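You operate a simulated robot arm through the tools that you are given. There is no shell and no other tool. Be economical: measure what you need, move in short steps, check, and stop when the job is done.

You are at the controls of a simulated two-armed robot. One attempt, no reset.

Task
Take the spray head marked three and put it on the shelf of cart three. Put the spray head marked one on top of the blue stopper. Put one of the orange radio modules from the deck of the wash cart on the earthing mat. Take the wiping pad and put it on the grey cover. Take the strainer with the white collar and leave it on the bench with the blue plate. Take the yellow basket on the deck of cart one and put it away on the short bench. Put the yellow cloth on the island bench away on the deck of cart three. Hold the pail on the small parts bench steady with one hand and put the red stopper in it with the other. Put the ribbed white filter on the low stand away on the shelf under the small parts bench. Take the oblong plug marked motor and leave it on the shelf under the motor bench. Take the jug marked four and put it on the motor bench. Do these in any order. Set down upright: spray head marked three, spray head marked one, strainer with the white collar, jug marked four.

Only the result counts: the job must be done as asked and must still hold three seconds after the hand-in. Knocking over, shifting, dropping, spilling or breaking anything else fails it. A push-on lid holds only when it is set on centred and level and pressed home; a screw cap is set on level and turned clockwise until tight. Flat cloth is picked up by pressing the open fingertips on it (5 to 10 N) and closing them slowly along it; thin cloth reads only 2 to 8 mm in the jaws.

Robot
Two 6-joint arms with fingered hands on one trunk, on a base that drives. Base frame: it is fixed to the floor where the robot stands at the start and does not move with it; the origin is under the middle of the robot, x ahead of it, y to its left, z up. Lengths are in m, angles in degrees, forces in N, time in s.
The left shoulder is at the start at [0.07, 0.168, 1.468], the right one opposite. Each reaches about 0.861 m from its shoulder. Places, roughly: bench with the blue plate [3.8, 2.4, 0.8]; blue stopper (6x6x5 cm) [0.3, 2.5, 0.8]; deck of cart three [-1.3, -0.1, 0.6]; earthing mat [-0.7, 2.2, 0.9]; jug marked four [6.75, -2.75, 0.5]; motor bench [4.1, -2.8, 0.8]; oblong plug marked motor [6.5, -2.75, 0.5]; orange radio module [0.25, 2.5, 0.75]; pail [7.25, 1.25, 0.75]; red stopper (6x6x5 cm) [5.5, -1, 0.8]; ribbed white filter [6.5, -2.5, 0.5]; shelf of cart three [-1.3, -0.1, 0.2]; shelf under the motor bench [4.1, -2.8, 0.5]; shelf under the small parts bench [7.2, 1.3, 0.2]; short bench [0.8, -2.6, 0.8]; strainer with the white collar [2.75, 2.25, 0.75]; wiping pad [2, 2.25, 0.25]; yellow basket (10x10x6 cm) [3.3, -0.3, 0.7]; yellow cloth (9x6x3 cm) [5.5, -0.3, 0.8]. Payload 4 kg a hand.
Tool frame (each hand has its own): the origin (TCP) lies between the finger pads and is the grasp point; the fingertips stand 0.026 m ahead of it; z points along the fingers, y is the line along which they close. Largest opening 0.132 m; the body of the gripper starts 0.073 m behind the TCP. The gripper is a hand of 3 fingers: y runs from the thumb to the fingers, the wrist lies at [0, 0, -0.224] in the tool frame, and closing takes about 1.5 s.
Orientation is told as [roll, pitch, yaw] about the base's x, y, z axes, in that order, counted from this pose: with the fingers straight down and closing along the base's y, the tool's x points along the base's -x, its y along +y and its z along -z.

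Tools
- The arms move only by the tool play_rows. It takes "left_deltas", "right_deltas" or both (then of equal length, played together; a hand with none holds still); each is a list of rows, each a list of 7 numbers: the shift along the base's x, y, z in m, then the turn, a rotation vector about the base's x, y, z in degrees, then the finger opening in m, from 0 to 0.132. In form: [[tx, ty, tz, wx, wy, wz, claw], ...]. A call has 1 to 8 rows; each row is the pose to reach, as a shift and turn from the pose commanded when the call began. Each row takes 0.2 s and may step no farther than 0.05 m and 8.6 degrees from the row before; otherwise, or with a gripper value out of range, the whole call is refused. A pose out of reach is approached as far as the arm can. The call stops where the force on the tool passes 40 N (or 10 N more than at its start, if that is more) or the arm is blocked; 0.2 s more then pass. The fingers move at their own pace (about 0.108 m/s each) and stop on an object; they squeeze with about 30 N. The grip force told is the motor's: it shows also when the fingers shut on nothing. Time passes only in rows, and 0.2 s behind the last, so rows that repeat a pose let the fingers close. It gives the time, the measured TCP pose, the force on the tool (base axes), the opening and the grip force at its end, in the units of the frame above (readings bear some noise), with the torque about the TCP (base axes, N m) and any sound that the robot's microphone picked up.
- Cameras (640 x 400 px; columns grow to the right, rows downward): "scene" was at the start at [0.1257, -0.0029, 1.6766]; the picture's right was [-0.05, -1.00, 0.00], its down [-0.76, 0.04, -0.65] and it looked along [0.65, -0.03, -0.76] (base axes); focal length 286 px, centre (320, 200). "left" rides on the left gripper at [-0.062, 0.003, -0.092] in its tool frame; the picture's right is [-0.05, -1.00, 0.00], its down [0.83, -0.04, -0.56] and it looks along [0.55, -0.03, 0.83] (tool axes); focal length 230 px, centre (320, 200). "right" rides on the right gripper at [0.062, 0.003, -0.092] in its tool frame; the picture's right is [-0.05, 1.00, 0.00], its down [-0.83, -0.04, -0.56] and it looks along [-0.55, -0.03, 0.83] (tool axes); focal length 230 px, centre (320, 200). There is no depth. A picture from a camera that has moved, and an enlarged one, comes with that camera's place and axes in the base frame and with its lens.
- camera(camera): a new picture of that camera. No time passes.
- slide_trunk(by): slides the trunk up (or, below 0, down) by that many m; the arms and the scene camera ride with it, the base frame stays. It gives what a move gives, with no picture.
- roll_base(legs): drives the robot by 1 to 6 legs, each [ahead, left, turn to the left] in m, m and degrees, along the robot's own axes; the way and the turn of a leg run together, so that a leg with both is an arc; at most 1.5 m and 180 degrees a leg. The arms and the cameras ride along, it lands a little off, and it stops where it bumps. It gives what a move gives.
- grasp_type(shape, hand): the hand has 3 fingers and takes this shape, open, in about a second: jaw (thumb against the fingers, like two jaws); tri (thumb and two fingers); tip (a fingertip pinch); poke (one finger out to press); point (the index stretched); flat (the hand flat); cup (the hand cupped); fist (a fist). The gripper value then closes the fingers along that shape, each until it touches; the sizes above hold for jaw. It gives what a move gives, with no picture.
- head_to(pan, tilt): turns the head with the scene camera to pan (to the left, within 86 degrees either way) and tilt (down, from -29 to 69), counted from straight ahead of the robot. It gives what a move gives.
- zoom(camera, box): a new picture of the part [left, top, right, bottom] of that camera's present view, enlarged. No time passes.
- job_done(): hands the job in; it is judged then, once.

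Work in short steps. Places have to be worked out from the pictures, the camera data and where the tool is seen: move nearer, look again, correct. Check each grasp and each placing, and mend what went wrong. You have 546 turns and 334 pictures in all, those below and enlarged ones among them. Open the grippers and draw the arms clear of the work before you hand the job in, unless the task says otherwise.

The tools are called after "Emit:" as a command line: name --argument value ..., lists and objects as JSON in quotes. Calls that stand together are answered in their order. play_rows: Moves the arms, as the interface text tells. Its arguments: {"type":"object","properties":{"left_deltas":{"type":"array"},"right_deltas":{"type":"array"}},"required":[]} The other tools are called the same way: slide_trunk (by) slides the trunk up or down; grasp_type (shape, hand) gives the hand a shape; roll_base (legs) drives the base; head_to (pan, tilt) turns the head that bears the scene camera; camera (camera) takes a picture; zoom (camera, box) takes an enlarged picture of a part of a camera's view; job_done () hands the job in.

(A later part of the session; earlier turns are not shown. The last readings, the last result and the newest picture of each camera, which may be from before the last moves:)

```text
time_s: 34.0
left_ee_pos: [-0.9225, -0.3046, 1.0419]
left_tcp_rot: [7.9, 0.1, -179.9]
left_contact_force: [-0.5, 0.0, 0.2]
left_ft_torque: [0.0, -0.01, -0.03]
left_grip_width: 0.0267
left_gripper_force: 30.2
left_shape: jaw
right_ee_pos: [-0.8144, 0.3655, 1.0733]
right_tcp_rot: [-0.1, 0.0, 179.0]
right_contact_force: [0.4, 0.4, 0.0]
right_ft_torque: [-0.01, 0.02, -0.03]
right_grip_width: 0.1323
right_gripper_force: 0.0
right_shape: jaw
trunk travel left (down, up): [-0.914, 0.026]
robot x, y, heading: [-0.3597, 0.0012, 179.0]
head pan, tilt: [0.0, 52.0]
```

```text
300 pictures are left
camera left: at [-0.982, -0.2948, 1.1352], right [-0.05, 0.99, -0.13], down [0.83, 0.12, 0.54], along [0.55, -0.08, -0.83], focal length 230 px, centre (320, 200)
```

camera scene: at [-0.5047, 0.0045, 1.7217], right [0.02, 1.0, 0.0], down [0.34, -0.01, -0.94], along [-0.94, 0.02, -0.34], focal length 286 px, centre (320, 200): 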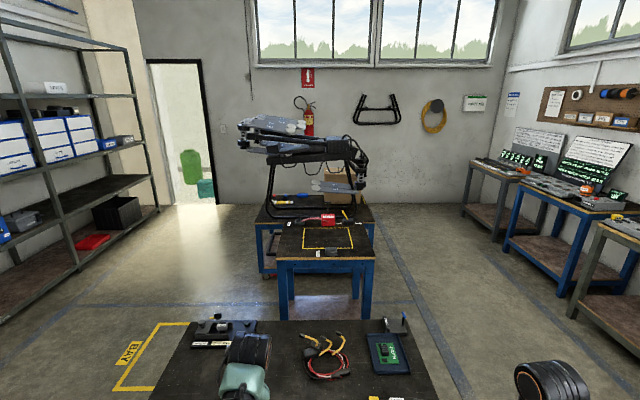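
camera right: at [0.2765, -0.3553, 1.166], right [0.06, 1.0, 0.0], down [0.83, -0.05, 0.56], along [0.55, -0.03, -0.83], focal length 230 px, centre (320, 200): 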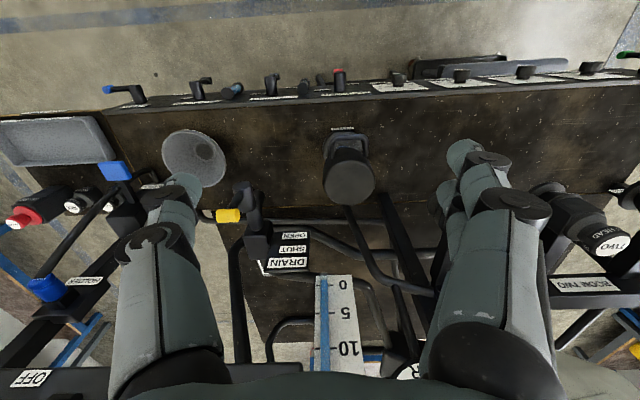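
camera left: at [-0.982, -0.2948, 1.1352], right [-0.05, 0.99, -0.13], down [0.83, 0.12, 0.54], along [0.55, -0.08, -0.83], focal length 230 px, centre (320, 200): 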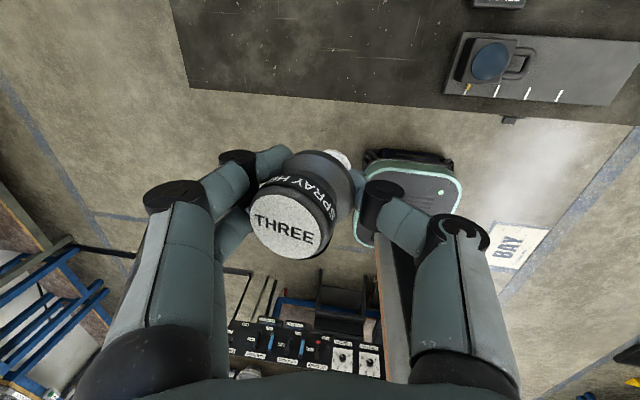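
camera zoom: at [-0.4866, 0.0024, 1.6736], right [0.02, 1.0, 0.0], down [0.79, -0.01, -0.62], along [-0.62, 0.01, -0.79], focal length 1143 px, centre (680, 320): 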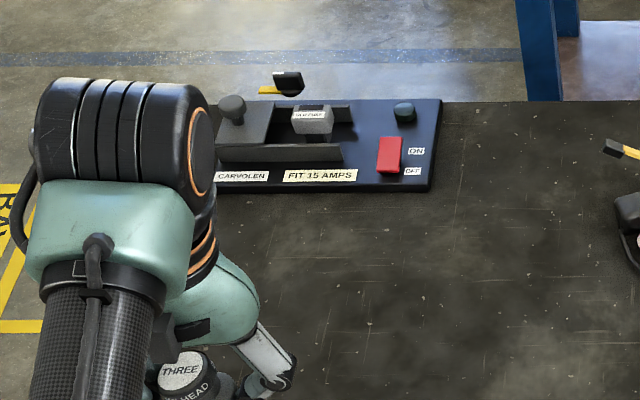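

The head leans ~23° toward the hand's thumb/left side. I roll the hand 15° more to upright it, advance 0.1 m and lower the trunk toward the free deck spot.

Emit:
play_rows --left_deltas '[[0, 0, 0, -8, 0, 0, 0.02], [0, 0, 0, -15, 0, 0, 0.02]]'

Emit:
roll_base --legs '[[0.1, 0, 0]]'

Emit:
slide_trunk --by -0.28

Emit:
camera --camera "scene"

Emit:
camera --camera "right"

```text
time_s: 34.6
left_ee_pos: [-0.9225, -0.302, 1.0437]
left_tcp_rot: [22.8, -0.1, -179.8]
left_contact_force: [-1.0, 0.2, -1.0]
left_ft_torque: [-0.03, 0.0, 0.0]
left_grip_width: 0.0266
left_gripper_force: 30.0
left_shape: jaw
right_ee_pos: [-0.8152, 0.3667, 1.0734]
right_tcp_rot: [0.0, 0.0, 179.0]
right_contact_force: [-0.4, -0.7, -0.2]
right_ft_torque: [0.01, 0.01, -0.02]
right_grip_width: 0.132
right_gripper_force: 0.1
right_shape: jaw
trunk travel left (down, up): [-0.914, 0.026]
robot x, y, heading: [-0.36, 0.0006, 179.0]
head pan, tilt: [0.0, 52.0]
```

```text
time_s: 35.8
left_ee_pos: [-1.0196, -0.2988, 1.0455]
left_tcp_rot: [22.9, -0.3, -180.0]
left_contact_force: [0.2, -0.1, -0.5]
left_ft_torque: [-0.01, 0.02, -0.03]
left_grip_width: 0.0267
left_gripper_force: 29.9
left_shape: jaw
right_ee_pos: [-0.91, 0.3697, 1.0753]
right_tcp_rot: [0.0, -0.3, 178.9]
right_contact_force: [0.4, 0.3, 0.8]
right_ft_torque: [-0.02, 0.03, -0.03]
right_grip_width: 0.1322
right_gripper_force: 0.0
right_shape: jaw
trunk travel left (down, up): [-0.914, 0.026]
robot x, y, heading: [-0.4572, -0.0005, 178.9]
head pan, tilt: [0.0, 52.0]
```

```text
time_s: 38.6
left_ee_pos: [-1.0238, -0.2997, 0.7625]
left_tcp_rot: [23.0, -0.1, -180.0]
left_contact_force: [0.9, -0.3, -0.5]
left_ft_torque: [-0.02, 0.0, 0.01]
left_grip_width: 0.0267
left_gripper_force: 30.0
left_shape: jaw
right_ee_pos: [-0.9152, 0.3691, 0.7924]
right_tcp_rot: [0.0, 0.0, 178.8]
right_contact_force: [0.1, -0.1, -0.2]
right_ft_torque: [0.0, -0.01, -0.01]
right_grip_width: 0.1318
right_gripper_force: 0.0
right_shape: jaw
trunk travel left (down, up): [-0.634, 0.306]
robot x, y, heading: [-0.4582, 0.0032, 178.8]
head pan, tilt: [0.0, 52.0]
```

```text
299 pictures are left
camera scene: at [-0.5868, 0.0062, 1.3936], right [0.02, 1.0, 0.0], down [0.79, -0.01, -0.62], along [-0.62, 0.01, -0.79], focal length 286 px, centre (320, 200)
```

scene: 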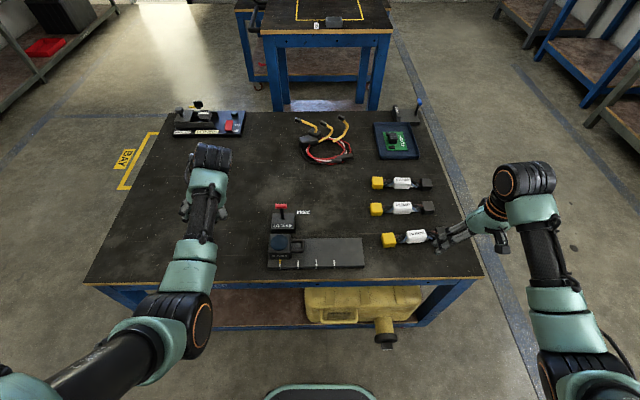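

```text
298 pictures are left
camera right: at [-0.854, 0.3641, 0.8852], right [-0.07, -1.0, 0.0], down [-0.83, 0.06, 0.55], along [-0.55, 0.04, -0.83], focal length 230 px, centre (320, 200)
```

right: 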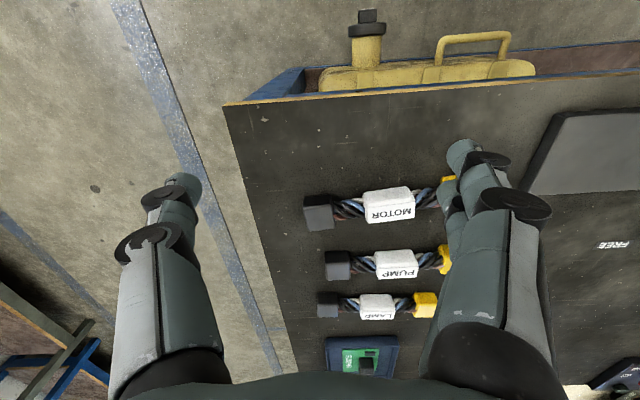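

Clear of everything. I lower the head onto the deck until contact.

Emit:
play_rows --left_deltas '[[0, 0, -0.02, 0, 0, 0, 0.02], [0, 0, -0.04, 0, 0, 0, 0.02], [0, 0, -0.055, 0, 0, 0, 0.02], [0, 0, -0.065, 0, 0, 0, 0.02]]'

Emit:
zoom --camera "scene" --box '[120, 140, 280, 240]'

Emit:
camera --camera "left"

```text
time_s: 39.6
left_ee_pos: [-1.026, -0.3019, 0.6975]
left_tcp_rot: [22.9, 0.0, -179.9]
left_contact_force: [0.2, 0.4, -0.4]
left_ft_torque: [0.02, -0.03, 0.0]
left_grip_width: 0.0266
left_gripper_force: 29.9
left_shape: jaw
right_ee_pos: [-0.9134, 0.3695, 0.7928]
right_tcp_rot: [0.0, 0.0, 178.8]
right_contact_force: [-0.6, -0.1, -0.1]
right_ft_torque: [0.04, 0.02, 0.02]
right_grip_width: 0.132
right_gripper_force: 0.0
right_shape: jaw
trunk travel left (down, up): [-0.634, 0.306]
robot x, y, heading: [-0.4585, 0.0033, 179.2]
head pan, tilt: [0.0, 52.0]
```

```text
4.00 times, centred on (200, 190) of scene
camera zoom: at [-0.5869, 0.0062, 1.3936], right [0.02, 1.0, 0.0], down [0.79, -0.01, -0.62], along [-0.62, 0.01, -0.79], focal length 1143 px, centre (800, 240)
```

zoom: 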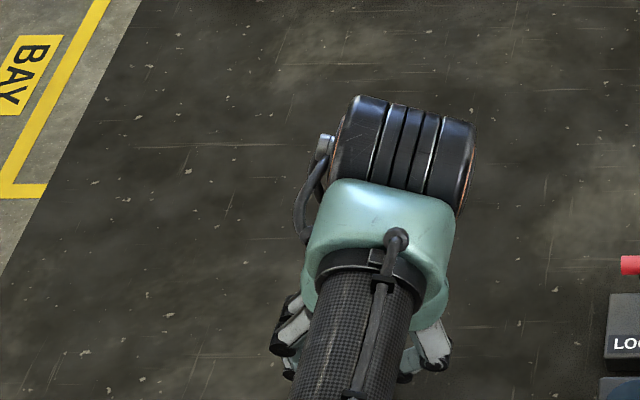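

```text
296 pictures are left
camera left: at [-1.0852, -0.267, 0.7854], right [-0.05, 0.92, -0.39], down [0.83, 0.26, 0.49], along [0.55, -0.3, -0.78], focal length 230 px, centre (320, 200)
```

left: 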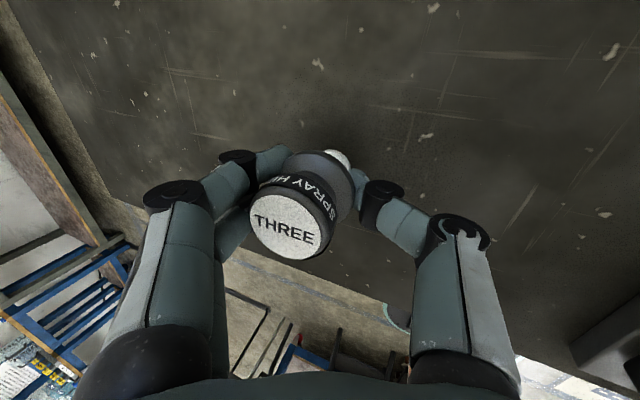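

Emit:
play_rows --left_deltas '[[0, 0, -0.008, 0, 0, 0, 0.02], [0, 0, -0.016, 0, 0, 0, 0.02], [0, 0, -0.022, 0, 0, 0, 0.02]]'

Emit:
camera --camera "left"

```text
time_s: 40.4
left_ee_pos: [-1.0256, -0.2994, 0.6741]
left_tcp_rot: [22.9, 0.0, -179.9]
left_contact_force: [0.7, 0.9, 2.9]
left_ft_torque: [0.03, -0.04, 0.04]
left_grip_width: 0.023
left_gripper_force: 29.8
left_shape: jaw
right_ee_pos: [-0.9158, 0.3689, 0.7925]
right_tcp_rot: [0.0, 0.1, 178.9]
right_contact_force: [-0.3, 0.2, 0.0]
right_ft_torque: [0.02, -0.03, 0.01]
right_grip_width: 0.1319
right_gripper_force: 0.0
right_shape: jaw
trunk travel left (down, up): [-0.634, 0.306]
robot x, y, heading: [-0.4614, 0.0011, 179.0]
head pan, tilt: [0.0, 52.0]
```

```text
295 pictures are left
camera left: at [-1.0852, -0.2653, 0.7627], right [-0.05, 0.92, -0.39], down [0.83, 0.26, 0.49], along [0.55, -0.3, -0.78], focal length 230 px, centre (320, 200)
```

left: 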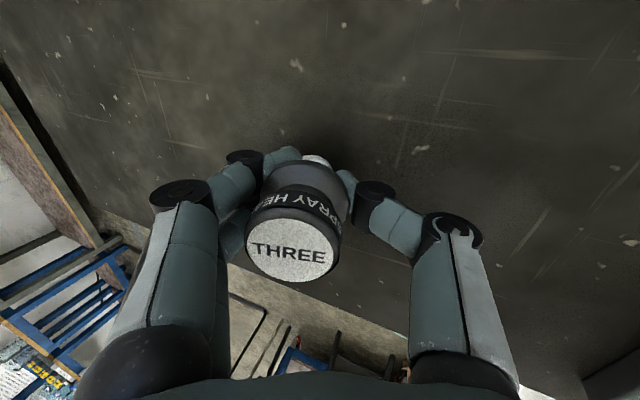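

The head touched and rotated in the grip to about 10° relative to the hand; I roll the hand back ~12° about the stem tip so it stands upright, then check.

Emit:
play_rows --left_deltas '[[0, -0.005, 0.001, 6, 0, 0, 0.02], [0, -0.011, 0.001, 12, 0, 0, 0.02], [0, -0.011, -0.001, 12, 0, 0, 0.02]]'

Emit:
camera --camera "left"

Emit:
zoom --camera "scene" --box '[160, 180, 260, 260]'

```text
time_s: 41.2
left_ee_pos: [-1.0234, -0.3098, 0.6745]
left_tcp_rot: [10.8, -0.1, -179.9]
left_contact_force: [0.6, -0.1, 1.6]
left_ft_torque: [0.01, -0.02, -0.05]
left_grip_width: 0.023
left_gripper_force: 29.9
left_shape: jaw
right_ee_pos: [-0.9141, 0.3691, 0.7928]
right_tcp_rot: [0.1, 0.0, 178.9]
right_contact_force: [0.2, 0.4, 0.4]
right_ft_torque: [-0.03, 0.01, -0.01]
right_grip_width: 0.1319
right_gripper_force: 0.1
right_shape: jaw
trunk travel left (down, up): [-0.634, 0.306]
robot x, y, heading: [-0.4616, 0.0041, 179.2]
head pan, tilt: [0.0, 52.0]
```

```text
294 pictures are left
camera left: at [-1.0843, -0.2947, 0.7684], right [-0.05, 0.98, -0.19], down [0.83, 0.15, 0.54], along [0.55, -0.13, -0.82], focal length 230 px, centre (320, 200)
```

left: 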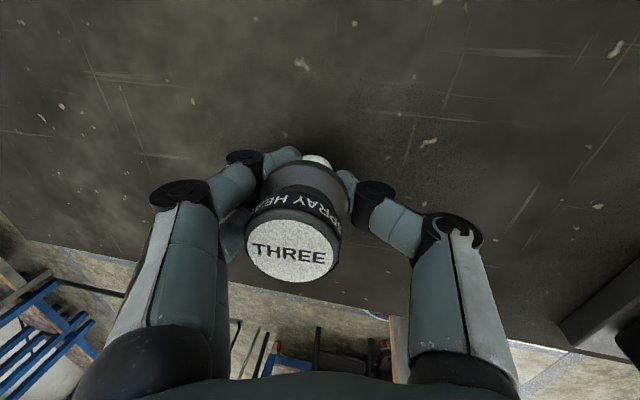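

```text
5.00 times, centred on (210, 220) of scene
camera zoom: at [-0.5866, 0.0069, 1.3936], right [0.02, 1.0, 0.0], down [0.79, -0.02, -0.62], along [-0.62, 0.01, -0.79], focal length 1429 px, centre (870, 100)
```

zoom: 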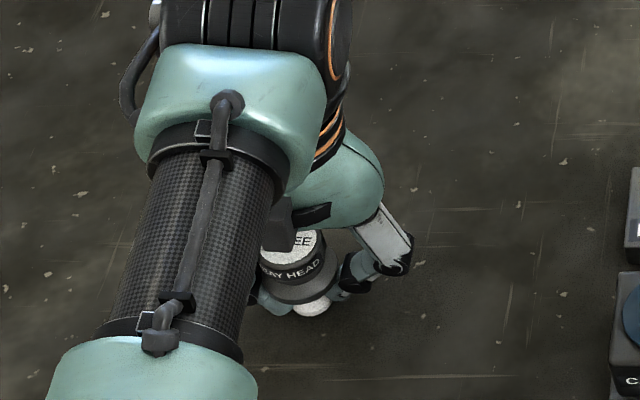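

A few degrees of lean remain; I roll 6° more, then open slowly.

Emit:
play_rows --left_deltas '[[0, -0.005, 0.0, 6, 0, 0, 0.02], [0, -0.005, -0.002, 6, 0, 0, 0.02], [0, -0.005, -0.002, 6, 0, 0, 0.03], [0, -0.005, -0.002, 6, 0, 0, 0.045], [0, -0.005, -0.002, 6, 0, 0, 0.07], [0, -0.005, -0.002, 6, 0, 0, 0.09]]'

Emit:
camera --camera "left"

Emit:
zoom --camera "scene" --box '[160, 180, 260, 260]'

```text
time_s: 42.6
left_ee_pos: [-1.0258, -0.3161, 0.6756]
left_tcp_rot: [4.9, -0.2, -179.8]
left_contact_force: [-0.5, -4.7, 12.5]
left_ft_torque: [0.43, -0.01, 0.06]
left_grip_width: 0.0889
left_gripper_force: 0.0
left_shape: jaw
right_ee_pos: [-0.913, 0.369, 0.7924]
right_tcp_rot: [0.0, -0.1, 178.9]
right_contact_force: [0.0, -0.7, 0.1]
right_ft_torque: [0.01, 0.0, -0.01]
right_grip_width: 0.1319
right_gripper_force: 0.2
right_shape: jaw
trunk travel left (down, up): [-0.634, 0.306]
robot x, y, heading: [-0.4612, 0.0069, 178.8]
head pan, tilt: [0.0, 52.0]
```

```text
292 pictures are left
camera left: at [-1.0843, -0.3097, 0.7691], right [-0.05, 0.99, -0.09], down [0.83, 0.09, 0.55], along [0.55, -0.04, -0.83], focal length 230 px, centre (320, 200)
```

left: 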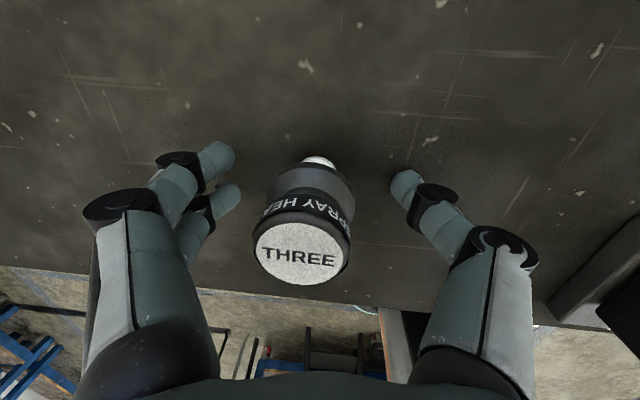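

```text
5.00 times, centred on (210, 220) of scene
camera zoom: at [-0.5852, 0.0063, 1.3939], right [0.02, 1.0, 0.0], down [0.79, -0.01, -0.62], along [-0.62, 0.01, -0.79], focal length 1429 px, centre (870, 100)
```

zoom: 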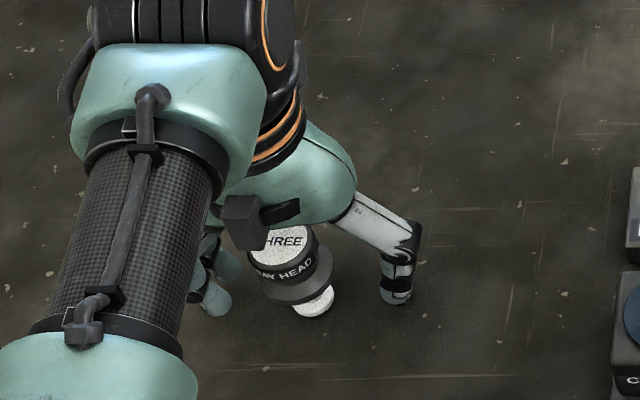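

THREE stands upright on the deck. I raise the hand straight up, then back the base slightly and pitch the hand to point forward for a side grip.

Emit:
play_rows --left_deltas '[[0, 0, 0.04, 0, 0, 0, 0.09], [0, 0, 0.08, 0, 0, 0, 0.09], [0, 0, 0.12, 0, 0, 0, 0.09], [0, 0, 0.16, 4, 0, 0, 0.09]]'

Emit:
roll_base --legs '[[-0.12, 0, 0]]'

Emit:
play_rows --left_deltas '[[0.01, 0, 0, 0, 8, 0, 0.09], [0.02, 0, 0, 0, 16, 0, 0.09], [0.03, 0, 0, 0, 24, 0, 0.09], [0.04, 0, 0, 0, 32, 0, 0.09], [0.05, 0, 0, 0, 40, 0, 0.09]]'

Emit:
camera --camera "scene"

```text
time_s: 43.6
left_ee_pos: [-1.0271, -0.3174, 0.8273]
left_tcp_rot: [0.8, -0.1, -180.0]
left_contact_force: [0.4, 0.0, -0.6]
left_ft_torque: [0.0, 0.0, 0.01]
left_grip_width: 0.0896
left_gripper_force: 0.0
left_shape: jaw
left hand out of reach, approached as far as the arm can: row 4
right_ee_pos: [-0.9137, 0.3696, 0.7918]
right_tcp_rot: [-0.1, 0.0, 179.0]
right_contact_force: [0.4, 0.8, -0.9]
right_ft_torque: [0.04, 0.01, 0.01]
right_grip_width: 0.1321
right_gripper_force: 0.1
right_shape: jaw
trunk travel left (down, up): [-0.634, 0.306]
robot x, y, heading: [-0.4597, 0.0032, 179.2]
head pan, tilt: [0.0, 52.0]
```

```text
time_s: 44.8
left_ee_pos: [-0.9079, -0.3212, 0.8267]
left_tcp_rot: [0.9, 0.0, -179.8]
left_contact_force: [0.1, 0.2, 0.0]
left_ft_torque: [0.01, -0.01, 0.03]
left_grip_width: 0.0895
left_gripper_force: 0.0
left_shape: jaw
right_ee_pos: [-0.7974, 0.3668, 0.7935]
right_tcp_rot: [0.0, -0.1, 179.0]
right_contact_force: [0.0, -1.0, -0.3]
right_ft_torque: [0.03, -0.01, 0.01]
right_grip_width: 0.1319
right_gripper_force: 0.0
right_shape: jaw
trunk travel left (down, up): [-0.634, 0.306]
robot x, y, heading: [-0.3402, 0.0055, 179.1]
head pan, tilt: [0.0, 52.0]
```

```text
time_s: 46.0
left_ee_pos: [-0.8571, -0.3202, 0.8282]
left_tcp_rot: [0.7, -40.4, -179.8]
left_contact_force: [0.1, -0.1, -0.2]
left_ft_torque: [-0.01, 0.03, 0.02]
left_grip_width: 0.0896
left_gripper_force: 0.1
left_shape: jaw
right_ee_pos: [-0.7976, 0.3652, 0.7925]
right_tcp_rot: [0.0, 0.1, 179.0]
right_contact_force: [0.2, 0.6, 0.8]
right_ft_torque: [0.01, -0.02, 0.0]
right_grip_width: 0.1317
right_gripper_force: 0.0
right_shape: jaw
trunk travel left (down, up): [-0.634, 0.306]
robot x, y, heading: [-0.3432, -0.0002, 179.1]
head pan, tilt: [0.0, 52.0]
```

```text
290 pictures are left
camera scene: at [-0.4669, 0.0035, 1.3938], right [0.02, 1.0, 0.0], down [0.79, -0.01, -0.62], along [-0.62, 0.01, -0.79], focal length 286 px, centre (320, 200)
```

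scene: 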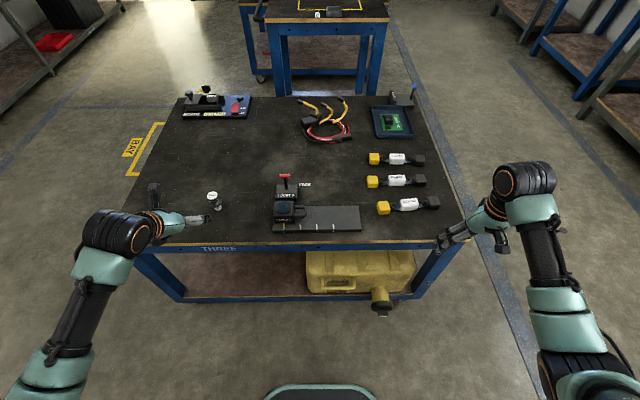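

THREE stands upright at about (-1.022,-0.32). I finish pitching to 70° and lower the hand behind it.

Emit:
play_rows --left_deltas '[[0, 0, 0, 0, 8, 0, 0.09], [0.0, 0, 0, 0, 16, 0, 0.09], [0.0, 0, 0, 0, 24, 0, 0.09], [0.0, 0, -0.02, 0, 30, 0, 0.09], [0.0, 0, -0.06, 0, 30, 0, 0.09], [-0.02, 0, -0.1, 0, 30, 0, 0.09], [-0.06, 0, -0.13, 0, 30, 0, 0.09]]'

Emit:
camera --camera "left"

Emit:
zoom --camera "scene" --box '[100, 160, 260, 260]'

```text
time_s: 47.6
left_ee_pos: [-0.9173, -0.3185, 0.693]
left_tcp_rot: [0.3, -70.1, -179.3]
left_contact_force: [-0.7, 0.3, -0.6]
left_ft_torque: [0.01, -0.01, -0.03]
left_grip_width: 0.0898
left_gripper_force: 0.1
left_shape: jaw
right_ee_pos: [-0.7973, 0.3666, 0.7913]
right_tcp_rot: [0.0, 0.1, 179.0]
right_contact_force: [-0.5, -0.2, -1.1]
right_ft_torque: [-0.05, -0.01, -0.02]
right_grip_width: 0.1318
right_gripper_force: 0.2
right_shape: jaw
trunk travel left (down, up): [-0.634, 0.306]
robot x, y, heading: [-0.3363, 0.0014, 178.9]
head pan, tilt: [0.0, 52.0]
```

```text
289 pictures are left
camera left: at [-0.8504, -0.32, 0.7832], right [-0.03, 1.0, 0.05], down [0.8, 0.06, -0.59], along [-0.59, 0.02, -0.8], focal length 230 px, centre (320, 200)
```

left: 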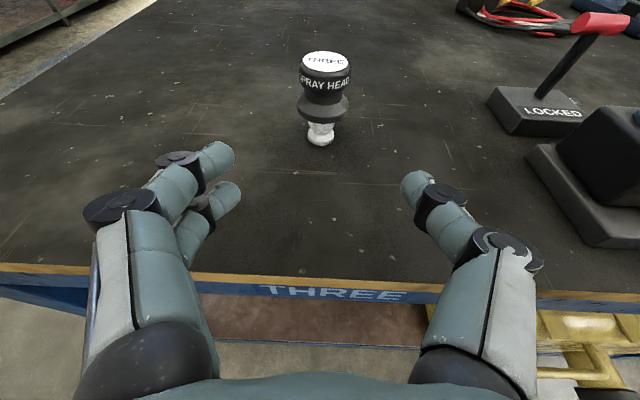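

```text
4.00 times, centred on (180, 210) of scene
camera zoom: at [-0.4704, 0.0039, 1.3934], right [0.02, 1.0, 0.0], down [0.79, -0.01, -0.61], along [-0.61, 0.01, -0.79], focal length 1143 px, centre (880, 160)
```

zoom: 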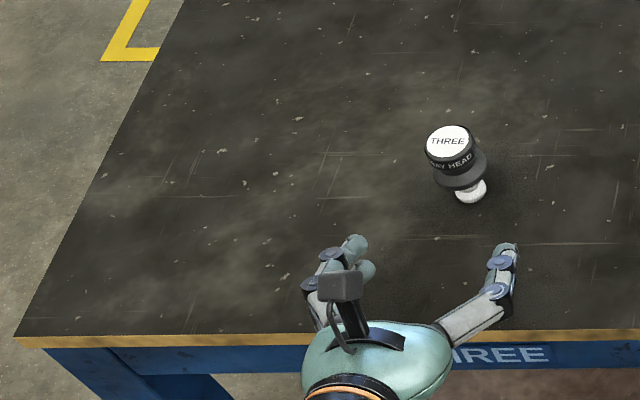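

Clear view: deck z≈0.64, head top z≈0.71, knob 3.6 cm wide at x≈-1.022. I move straight forward so the fingers straddle the knob, and close.

Emit:
play_rows --left_deltas '[[-0.04, 0, 0.003, 0, 0, 0, 0.09], [-0.08, 0, 0.003, 0, 0, 0, 0.09], [-0.104, 0, 0.003, 0, 0, 0, 0.09], [-0.104, 0, 0.003, 0, 0, 0, 0.09]]'

Emit:
camera --camera "left"

```text
time_s: 48.6
left_ee_pos: [-1.0207, -0.3193, 0.699]
left_tcp_rot: [0.2, -70.3, -179.3]
left_contact_force: [1.8, 0.2, 0.5]
left_ft_torque: [-0.01, 0.02, 0.02]
left_grip_width: 0.0899
left_gripper_force: 0.1
left_shape: jaw
right_ee_pos: [-0.7964, 0.3655, 0.7917]
right_tcp_rot: [-0.1, 0.0, 179.1]
right_contact_force: [0.9, -0.2, 1.6]
right_ft_torque: [0.0, -0.04, -0.01]
right_grip_width: 0.132
right_gripper_force: 0.1
right_shape: jaw
trunk travel left (down, up): [-0.634, 0.306]
robot x, y, heading: [-0.3442, -0.0018, 179.1]
head pan, tilt: [0.0, 52.0]
```

```text
287 pictures are left
camera left: at [-0.9539, -0.3211, 0.789], right [-0.03, 1.0, 0.05], down [0.8, 0.06, -0.59], along [-0.59, 0.02, -0.8], focal length 230 px, centre (320, 200)
```

left: 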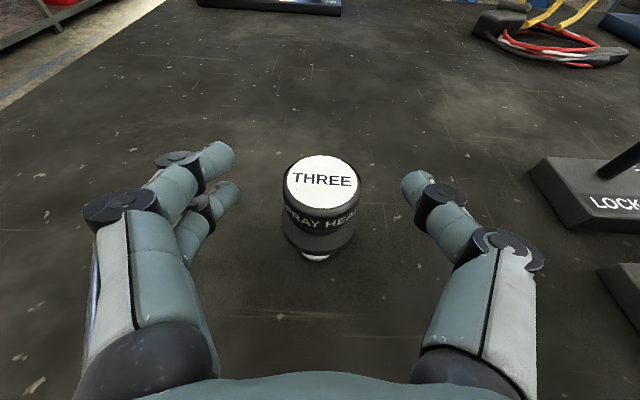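

Emit:
play_rows --left_deltas '[[0, 0, 0, 0, 0, 0, 0.05], [0, 0, 0, 0, 0, 0, 0.025], [0, 0, 0, 0, 0, 0, 0.025], [0, 0, 0, 0, 0, 0, 0.025], [0, 0, 0, 0, 0, 0, 0.025]]'

Emit:
play_rows --left_deltas '[[0, 0, 0.02, 0, 0, 0, 0.025], [0, 0, 0.05, 0, 0, 0, 0.025], [0.02, 0, 0.06, 0, 0, 0, 0.025], [0.06, 0, 0.06, 0, 0, 0, 0.025], [0.1, 0, 0.06, 0, 0, 0, 0.025]]'

Emit:
camera --camera "left"

```text
time_s: 49.8
left_ee_pos: [-1.0207, -0.3203, 0.6989]
left_tcp_rot: [0.2, -70.1, -179.4]
left_contact_force: [-0.1, -0.5, -0.5]
left_ft_torque: [-0.02, -0.01, -0.02]
left_grip_width: 0.026
left_gripper_force: 0.1
left_shape: jaw
right_ee_pos: [-0.7982, 0.3677, 0.7935]
right_tcp_rot: [0.0, 0.0, 178.9]
right_contact_force: [-0.6, -0.4, 0.0]
right_ft_torque: [0.02, -0.01, 0.0]
right_grip_width: 0.1317
right_gripper_force: 0.0
right_shape: jaw
trunk travel left (down, up): [-0.634, 0.306]
robot x, y, heading: [-0.3432, 0.0038, 178.9]
head pan, tilt: [0.0, 52.0]
```

```text
time_s: 51.0
left_ee_pos: [-0.9197, -0.3187, 0.7624]
left_tcp_rot: [0.3, -70.2, -179.4]
left_contact_force: [1.3, -0.1, 0.0]
left_ft_torque: [0.02, -0.02, -0.01]
left_grip_width: 0.0254
left_gripper_force: 0.0
left_shape: jaw
right_ee_pos: [-0.7966, 0.3674, 0.7925]
right_tcp_rot: [0.0, 0.1, 179.0]
right_contact_force: [-0.2, 0.8, 0.6]
right_ft_torque: [0.01, 0.04, 0.02]
right_grip_width: 0.1318
right_gripper_force: 0.0
right_shape: jaw
trunk travel left (down, up): [-0.634, 0.306]
robot x, y, heading: [-0.341, 0.0009, 179.1]
head pan, tilt: [0.0, 52.0]
```

```text
286 pictures are left
camera left: at [-0.8527, -0.3197, 0.8525], right [-0.03, 1.0, 0.05], down [0.8, 0.05, -0.59], along [-0.6, 0.02, -0.8], focal length 230 px, centre (320, 200)
```

left: 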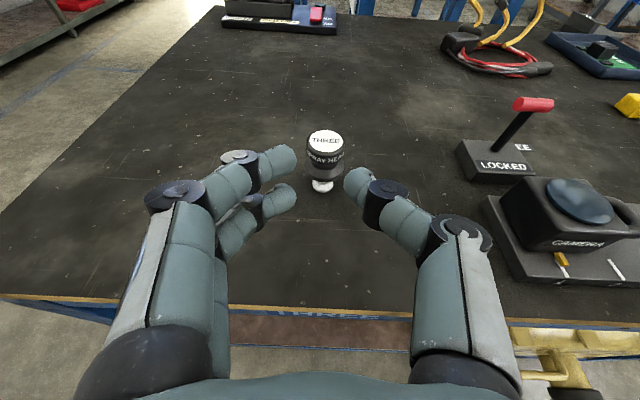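

The squeeze pushed the head ~1 cm forward instead of gripping it (now at about (-1.033,-0.313)). I open, go in deeper, and close again.

Emit:
play_rows --left_deltas '[[0, 0.003, 0, 0, 0, 0, 0.09], [0, 0.005, 0, 0, 0, 0, 0.09], [0, 0.005, -0.03, 0, 0, 0, 0.09], [0, 0.005, -0.064, 0, 0, 0, 0.09], [-0.04, 0.005, -0.064, 0, 0, 0, 0.09], [-0.08, 0.005, -0.064, 0, 0, 0, 0.09], [-0.11, 0.005, -0.064, 0, 0, 0, 0.09], [-0.13, 0.005, -0.064, 0, 0, 0, 0.09]]'

Emit:
camera --camera "left"

```text
time_s: 52.8
left_ee_pos: [-1.0524, -0.3168, 0.696]
left_tcp_rot: [0.2, -70.2, -179.3]
left_contact_force: [-0.3, -0.4, 0.1]
left_ft_torque: [0.0, -0.02, 0.03]
left_grip_width: 0.0897
left_gripper_force: 0.1
left_shape: jaw
right_ee_pos: [-0.7967, 0.3668, 0.7918]
right_tcp_rot: [0.0, 0.1, 179.2]
right_contact_force: [-0.6, 0.2, 0.2]
right_ft_torque: [0.03, -0.02, 0.01]
right_grip_width: 0.1319
right_gripper_force: 0.0
right_shape: jaw
trunk travel left (down, up): [-0.634, 0.306]
robot x, y, heading: [-0.341, 0.0024, 179.0]
head pan, tilt: [0.0, 52.0]
```

```text
285 pictures are left
camera left: at [-0.9848, -0.3181, 0.7856], right [-0.03, 1.0, 0.05], down [0.8, 0.06, -0.59], along [-0.59, 0.02, -0.8], focal length 230 px, centre (320, 200)
```

left: 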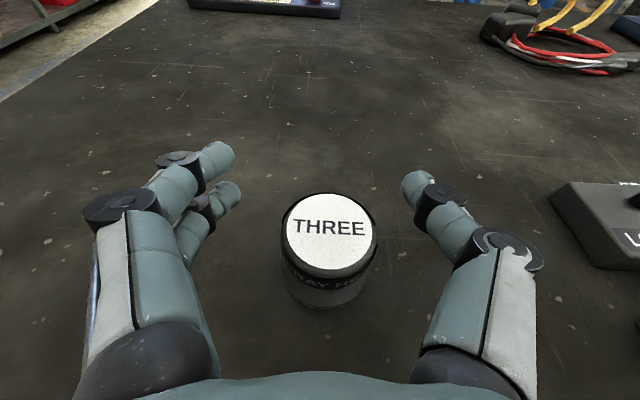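

Emit:
play_rows --left_deltas '[[0, 0, 0, 0, 0, 0, 0.05], [0, 0, 0, 0, 0, 0, 0.025], [0, 0, 0, 0, 0, 0, 0.02], [0, 0, 0, 0, 0, 0, 0.02], [0, 0, 0, 0, 0, 0, 0.02]]'

Emit:
camera --camera "left"

```text
time_s: 54.0
left_ee_pos: [-1.0513, -0.3168, 0.6957]
left_tcp_rot: [0.3, -70.1, -179.5]
left_contact_force: [0.9, -0.2, 0.3]
left_ft_torque: [-0.04, -0.03, -0.02]
left_grip_width: 0.0203
left_gripper_force: 0.1
left_shape: jaw
right_ee_pos: [-0.7974, 0.3662, 0.7925]
right_tcp_rot: [0.1, -0.1, 179.0]
right_contact_force: [-1.2, -1.1, 0.4]
right_ft_torque: [-0.01, 0.02, 0.02]
right_grip_width: 0.132
right_gripper_force: 0.0
right_shape: jaw
trunk travel left (down, up): [-0.634, 0.306]
robot x, y, heading: [-0.3406, 0.0029, 178.9]
head pan, tilt: [0.0, 52.0]
```

```text
284 pictures are left
camera left: at [-0.984, -0.3181, 0.7858], right [-0.03, 1.0, 0.05], down [0.8, 0.05, -0.59], along [-0.59, 0.02, -0.8], focal length 230 px, centre (320, 200)
```

left: 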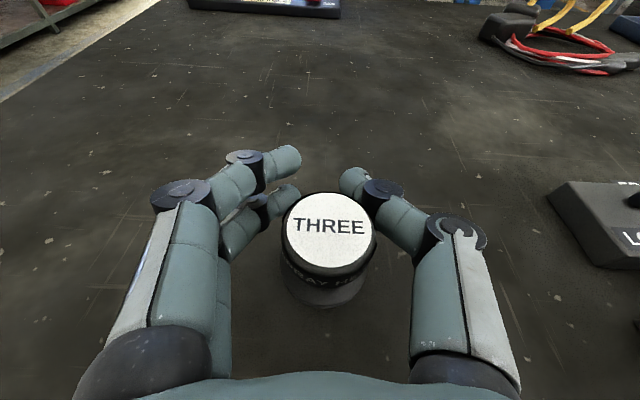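

The tips closed in front of the knob without touching it: now too deep. I open, back off ~1 cm and close.

Emit:
play_rows --left_deltas '[[0, 0, 0, 0, 0, 0, 0.09], [0, 0, 0, 0, 0, 0, 0.09], [0, 0, 0, 0, 0, 0, 0.09], [0.011, 0.003, 0, 0, 0, 0, 0.09], [0.011, 0.003, 0, 0, 0, 0, 0.02], [0.011, 0.003, 0, 0, 0, 0, 0.02], [0.011, 0.003, 0, 0, 0, 0, 0.02], [0.011, 0.003, 0, 0, 0, 0, 0.02]]'

Emit:
camera --camera "left"

```text
time_s: 55.8
left_ee_pos: [-1.0401, -0.3121, 0.6963]
left_tcp_rot: [0.2, -70.1, -179.3]
left_contact_force: [0.0, 0.2, -0.1]
left_ft_torque: [-0.01, -0.01, 0.0]
left_grip_width: 0.0204
left_gripper_force: 0.1
left_shape: jaw
right_ee_pos: [-0.7968, 0.3664, 0.7931]
right_tcp_rot: [0.1, 0.0, 179.0]
right_contact_force: [0.3, -1.0, -0.2]
right_ft_torque: [-0.01, 0.03, -0.02]
right_grip_width: 0.1321
right_gripper_force: 0.1
right_shape: jaw
trunk travel left (down, up): [-0.634, 0.306]
robot x, y, heading: [-0.3422, 0.0044, 179.2]
head pan, tilt: [0.0, 52.0]
```

```text
283 pictures are left
camera left: at [-0.9719, -0.3141, 0.7865], right [-0.03, 1.0, 0.05], down [0.8, 0.05, -0.59], along [-0.59, 0.02, -0.8], focal length 230 px, centre (320, 200)
```

left: 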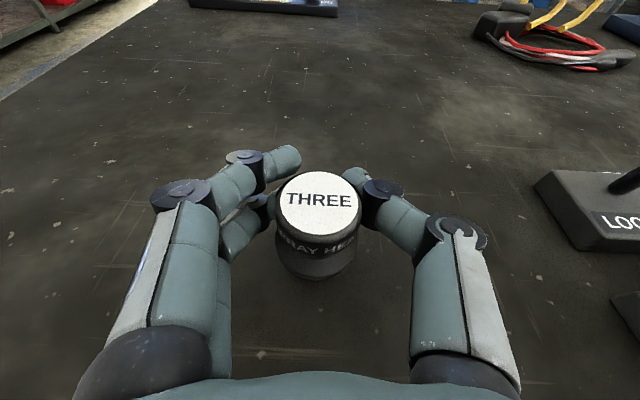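

The fingers are actually below the knob, around the stem (deck is nearer z≈0.655). I open, raise 1.7 cm to knob height, shift back 1 cm and close.

Emit:
play_rows --left_deltas '[[0, 0, 0, 0, 0, 0, 0.09], [0, 0, 0, 0, 0, 0, 0.09], [0, 0, 0.017, 0, 0, 0, 0.09], [0.011, 0.0, 0.017, 0, 0, 0, 0.09], [0.011, 0.0, 0.017, 0, 0, 0, 0.025], [0.011, 0.0, 0.017, 0, 0, 0, 0.02], [0.011, 0.0, 0.017, 0, 0, 0, 0.02], [0.011, 0.0, 0.017, 0, 0, 0, 0.02]]'

Emit:
camera --camera "left"

```text
time_s: 57.6
left_ee_pos: [-1.0289, -0.3136, 0.7134]
left_tcp_rot: [0.3, -70.0, -179.4]
left_contact_force: [-0.4, 0.0, 0.8]
left_ft_torque: [0.04, 0.01, 0.0]
left_grip_width: 0.0001
left_gripper_force: 29.9
left_shape: jaw
right_ee_pos: [-0.7969, 0.3648, 0.7923]
right_tcp_rot: [0.1, 0.0, 179.1]
right_contact_force: [-0.1, -0.5, -0.7]
right_ft_torque: [0.0, 0.0, 0.01]
right_grip_width: 0.132
right_gripper_force: 0.0
right_shape: jaw
trunk travel left (down, up): [-0.634, 0.306]
robot x, y, heading: [-0.337, 0.0007, 178.9]
head pan, tilt: [0.0, 52.0]
```

```text
282 pictures are left
camera left: at [-0.9616, -0.3147, 0.8044], right [-0.03, 1.0, 0.05], down [0.8, 0.05, -0.59], along [-0.59, 0.02, -0.8], focal length 230 px, centre (320, 200)
```

left: 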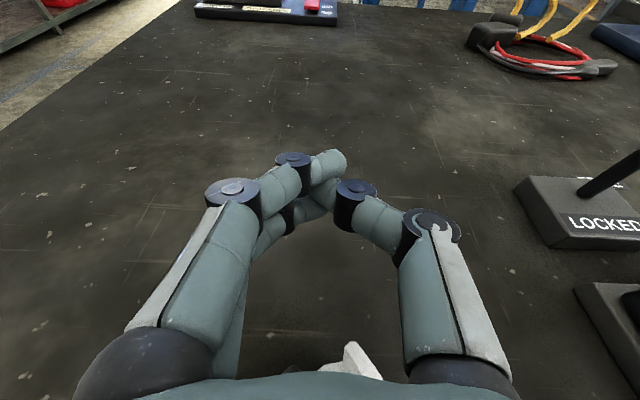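

The head vanished from between the fingers; I look from the scene camera.

Emit:
zoom --camera "scene" --box '[140, 160, 280, 250]'

Emit:
camera --camera "scene"

```text
4.44 times, centred on (210, 205) of scene
camera zoom: at [-0.4683, 0.0038, 1.3936], right [0.02, 1.0, 0.0], down [0.79, -0.01, -0.62], along [-0.62, 0.01, -0.79], focal length 1270 px, centre (809, 178)
```

zoom: 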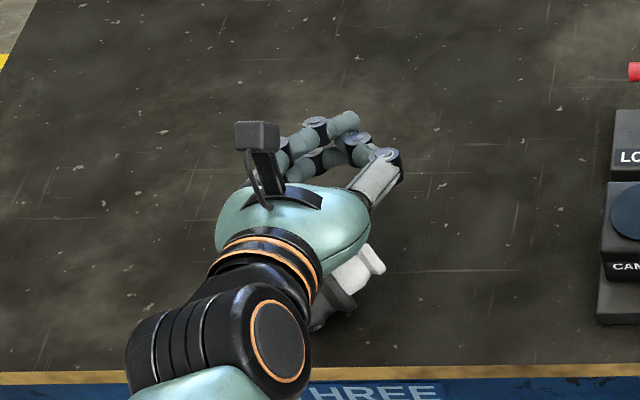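

```text
280 pictures are left
camera scene: at [-0.4683, 0.0038, 1.3936], right [0.02, 1.0, 0.0], down [0.79, -0.01, -0.62], along [-0.62, 0.01, -0.79], focal length 286 px, centre (320, 200)
```

scene: 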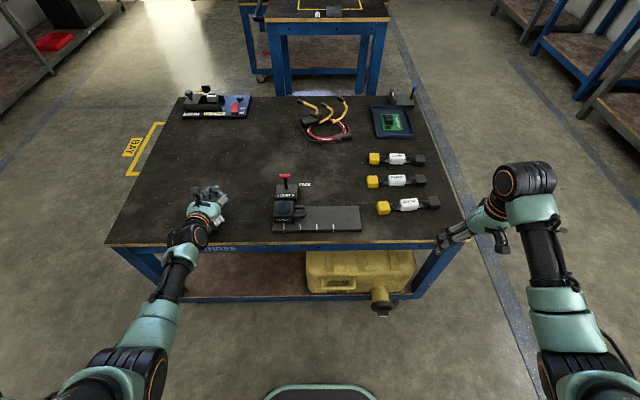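

The head tipped onto its side under the palm, near the edge (~(-0.95,-0.30)). I raise the hand straight up, carefully.

Emit:
play_rows --left_deltas '[[0, 0, 0.02, 0, 0, 0, 0.0], [0, 0, 0.05, 0, 0, 0, 0.0], [0, 0, 0.09, 0, 0, 0, 0.04], [0, 0, 0.13, 0, 0, 0, 0.09]]'

Emit:
zoom --camera "scene" --box '[140, 160, 280, 250]'

Emit:
camera --camera "left"

```text
time_s: 58.6
left_ee_pos: [-1.0315, -0.3136, 0.8427]
left_tcp_rot: [0.2, -70.1, -179.3]
left_contact_force: [0.5, -0.6, -0.1]
left_ft_torque: [-0.03, 0.01, 0.01]
left_grip_width: 0.0883
left_gripper_force: 0.1
left_shape: jaw
right_ee_pos: [-0.7978, 0.3662, 0.7925]
right_tcp_rot: [-0.1, 0.0, 179.0]
right_contact_force: [-0.1, -0.3, -0.1]
right_ft_torque: [0.01, -0.02, -0.01]
right_grip_width: 0.1314
right_gripper_force: 0.0
right_shape: jaw
trunk travel left (down, up): [-0.634, 0.306]
robot x, y, heading: [-0.3396, -0.0005, 179.0]
head pan, tilt: [0.0, 52.0]
```

```text
4.44 times, centred on (210, 205) of scene
camera zoom: at [-0.4678, 0.0038, 1.3936], right [0.02, 1.0, 0.0], down [0.79, -0.01, -0.62], along [-0.62, 0.01, -0.79], focal length 1270 px, centre (809, 178)
```

zoom: 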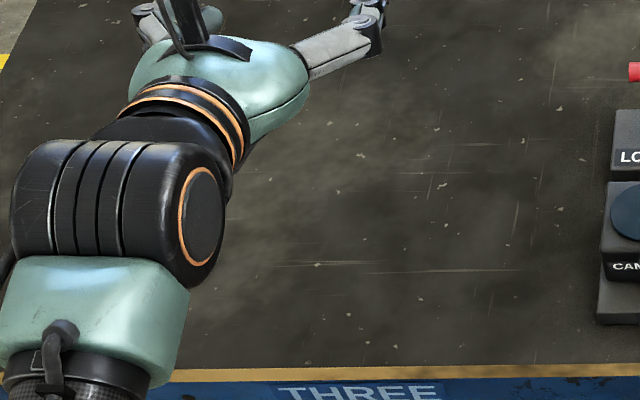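

```text
278 pictures are left
camera left: at [-0.9638, -0.3144, 0.9329], right [-0.03, 1.0, 0.05], down [0.8, 0.06, -0.59], along [-0.59, 0.02, -0.8], focal length 230 px, centre (320, 200)
```

left: 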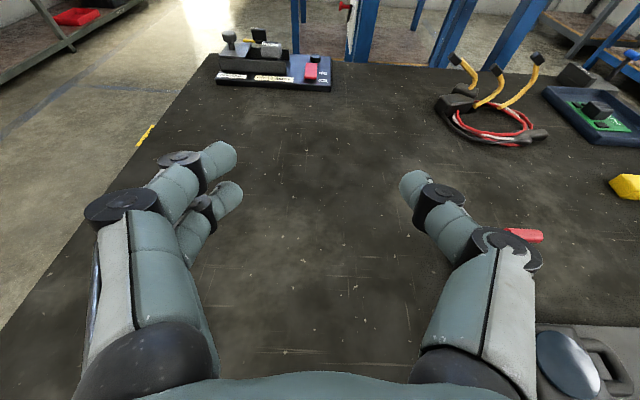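

It isn't visible; I move the hand aside and look down.

Emit:
play_rows --left_deltas '[[0.0, -0.05, 0.03, 0, 0, 0, 0.09], [0.03, -0.08, 0.06, 0, 0, 0, 0.09]]'

Emit:
head_to --pan 10 --tilt 65

Emit:
camera --camera "scene"

```text
refused: row 1 steps farther than a row can; nothing moved
```

```text
time_s: 59.4
left_ee_pos: [-1.0325, -0.3134, 0.8416]
left_tcp_rot: [0.4, -70.2, -179.3]
left_contact_force: [-0.4, -1.0, -0.1]
left_ft_torque: [0.0, 0.0, -0.01]
left_grip_width: 0.0896
left_gripper_force: 0.0
left_shape: jaw
right_ee_pos: [-0.7976, 0.3656, 0.7923]
right_tcp_rot: [0.0, 0.1, 179.0]
right_contact_force: [-0.1, 0.3, 0.0]
right_ft_torque: [0.01, -0.02, -0.01]
right_grip_width: 0.1317
right_gripper_force: 0.1
right_shape: jaw
trunk travel left (down, up): [-0.634, 0.306]
robot x, y, heading: [-0.3386, 0.0025, 179.2]
head pan, tilt: [10.0, 65.0]
```

```text
277 pictures are left
camera scene: at [-0.4532, -0.0069, 1.3782], right [-0.16, 0.99, 0.0], down [0.89, 0.14, -0.42], along [-0.42, -0.07, -0.91], focal length 286 px, centre (320, 200)
```

scene: 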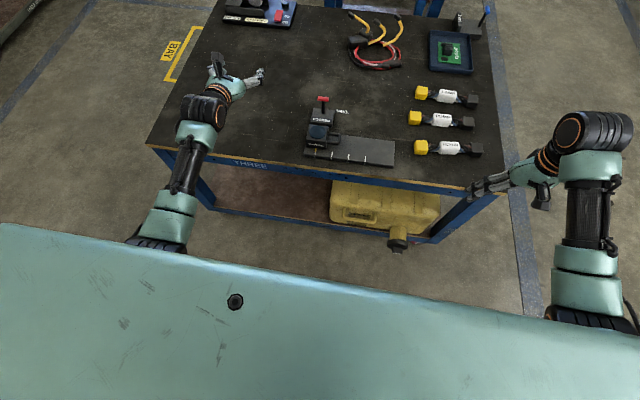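

Emit:
play_rows --left_deltas '[[0.0, -0.03, 0.02, 0, 0, 0, 0.09], [0.0, -0.06, 0.05, 0, 0, 0, 0.09], [0.0, -0.1, 0.07, 0, 0, 0, 0.09], [0.0, -0.14, 0.09, 0, 0, 0, 0.09]]'

Emit:
head_to --pan 15 --tilt 52

Emit:
camera --camera "scene"

Emit:
camera --camera "left"

```text
time_s: 60.4
left_ee_pos: [-1.0314, -0.4548, 0.9318]
left_tcp_rot: [0.0, -70.2, -179.1]
left_contact_force: [-1.2, -0.4, -0.4]
left_ft_torque: [-0.01, 0.02, 0.0]
left_grip_width: 0.0895
left_gripper_force: 0.0
left_shape: jaw
right_ee_pos: [-0.797, 0.3649, 0.7923]
right_tcp_rot: [-0.1, 0.0, 179.0]
right_contact_force: [0.8, -0.8, -0.4]
right_ft_torque: [0.0, -0.01, -0.02]
right_grip_width: 0.1321
right_gripper_force: 0.1
right_shape: jaw
trunk travel left (down, up): [-0.634, 0.306]
robot x, y, heading: [-0.3384, -0.0011, 179.2]
head pan, tilt: [10.0, 65.0]
```

```text
time_s: 61.1
left_ee_pos: [-1.0309, -0.4515, 0.931]
left_tcp_rot: [0.3, -70.0, -179.4]
left_contact_force: [0.5, -0.1, -0.4]
left_ft_torque: [0.0, 0.0, 0.0]
left_grip_width: 0.0897
left_gripper_force: 0.0
left_shape: jaw
right_ee_pos: [-0.7966, 0.3666, 0.792]
right_tcp_rot: [0.1, 0.0, 179.1]
right_contact_force: [0.5, -0.7, -0.1]
right_ft_torque: [0.0, 0.02, 0.0]
right_grip_width: 0.1318
right_gripper_force: 0.1
right_shape: jaw
trunk travel left (down, up): [-0.634, 0.306]
robot x, y, heading: [-0.3433, 0.0023, 179.2]
head pan, tilt: [15.0, 52.0]
```

```text
276 pictures are left
camera scene: at [-0.4661, -0.0155, 1.3935], right [-0.24, 0.97, 0.0], down [0.76, 0.19, -0.61], along [-0.6, -0.15, -0.79], focal length 286 px, centre (320, 200)
```

scene: 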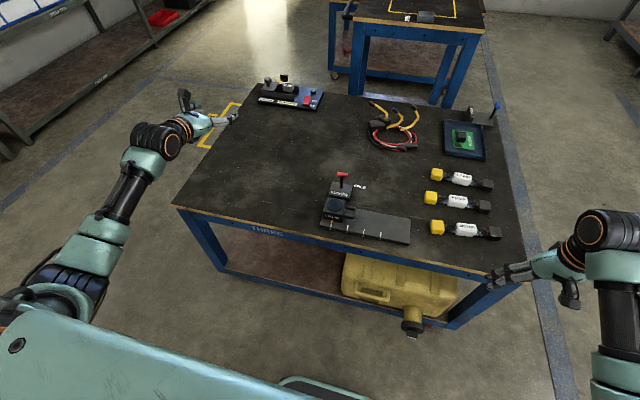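

```text
275 pictures are left
camera left: at [-0.9646, -0.4536, 1.0217], right [-0.03, 1.0, 0.05], down [0.8, 0.05, -0.59], along [-0.59, 0.02, -0.8], focal length 230 px, centre (320, 200)
```

left: 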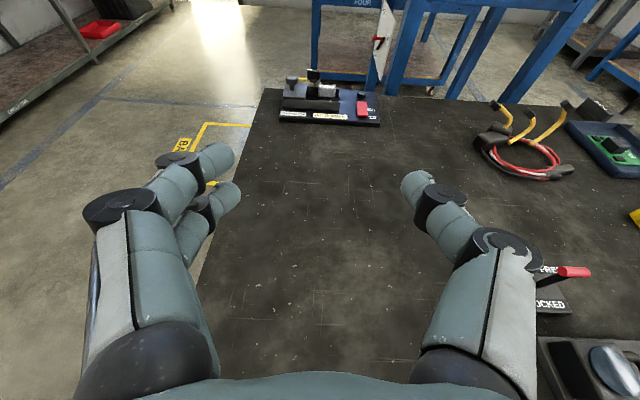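

Emit:
zoom --camera "scene" --box '[100, 70, 260, 180]'

Emit:
zoom --camera "scene" --box '[130, 200, 350, 360]'

```text
3.64 times, centred on (180, 125) of scene
camera zoom: at [-0.4661, -0.0155, 1.3935], right [-0.24, 0.97, 0.0], down [0.76, 0.19, -0.61], along [-0.6, -0.15, -0.79], focal length 1039 px, centre (829, 473)
```

zoom: 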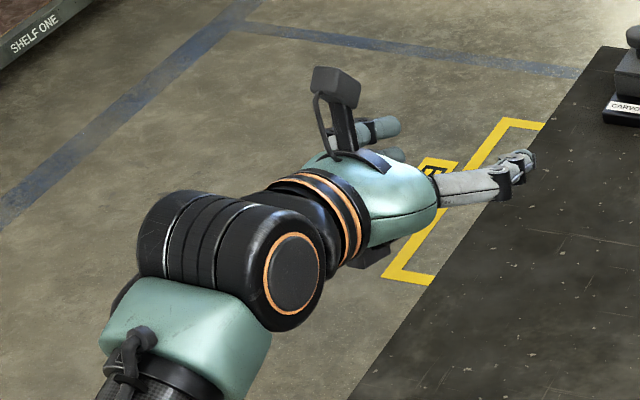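

```text
2.50 times, centred on (240, 280) of scene
camera zoom: at [-0.4661, -0.0155, 1.3935], right [-0.24, 0.97, 0.0], down [0.76, 0.19, -0.61], along [-0.6, -0.15, -0.79], focal length 714 px, centre (520, 0)
```

zoom: 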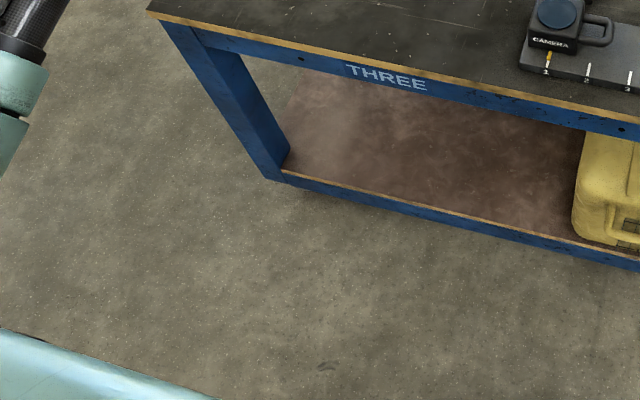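

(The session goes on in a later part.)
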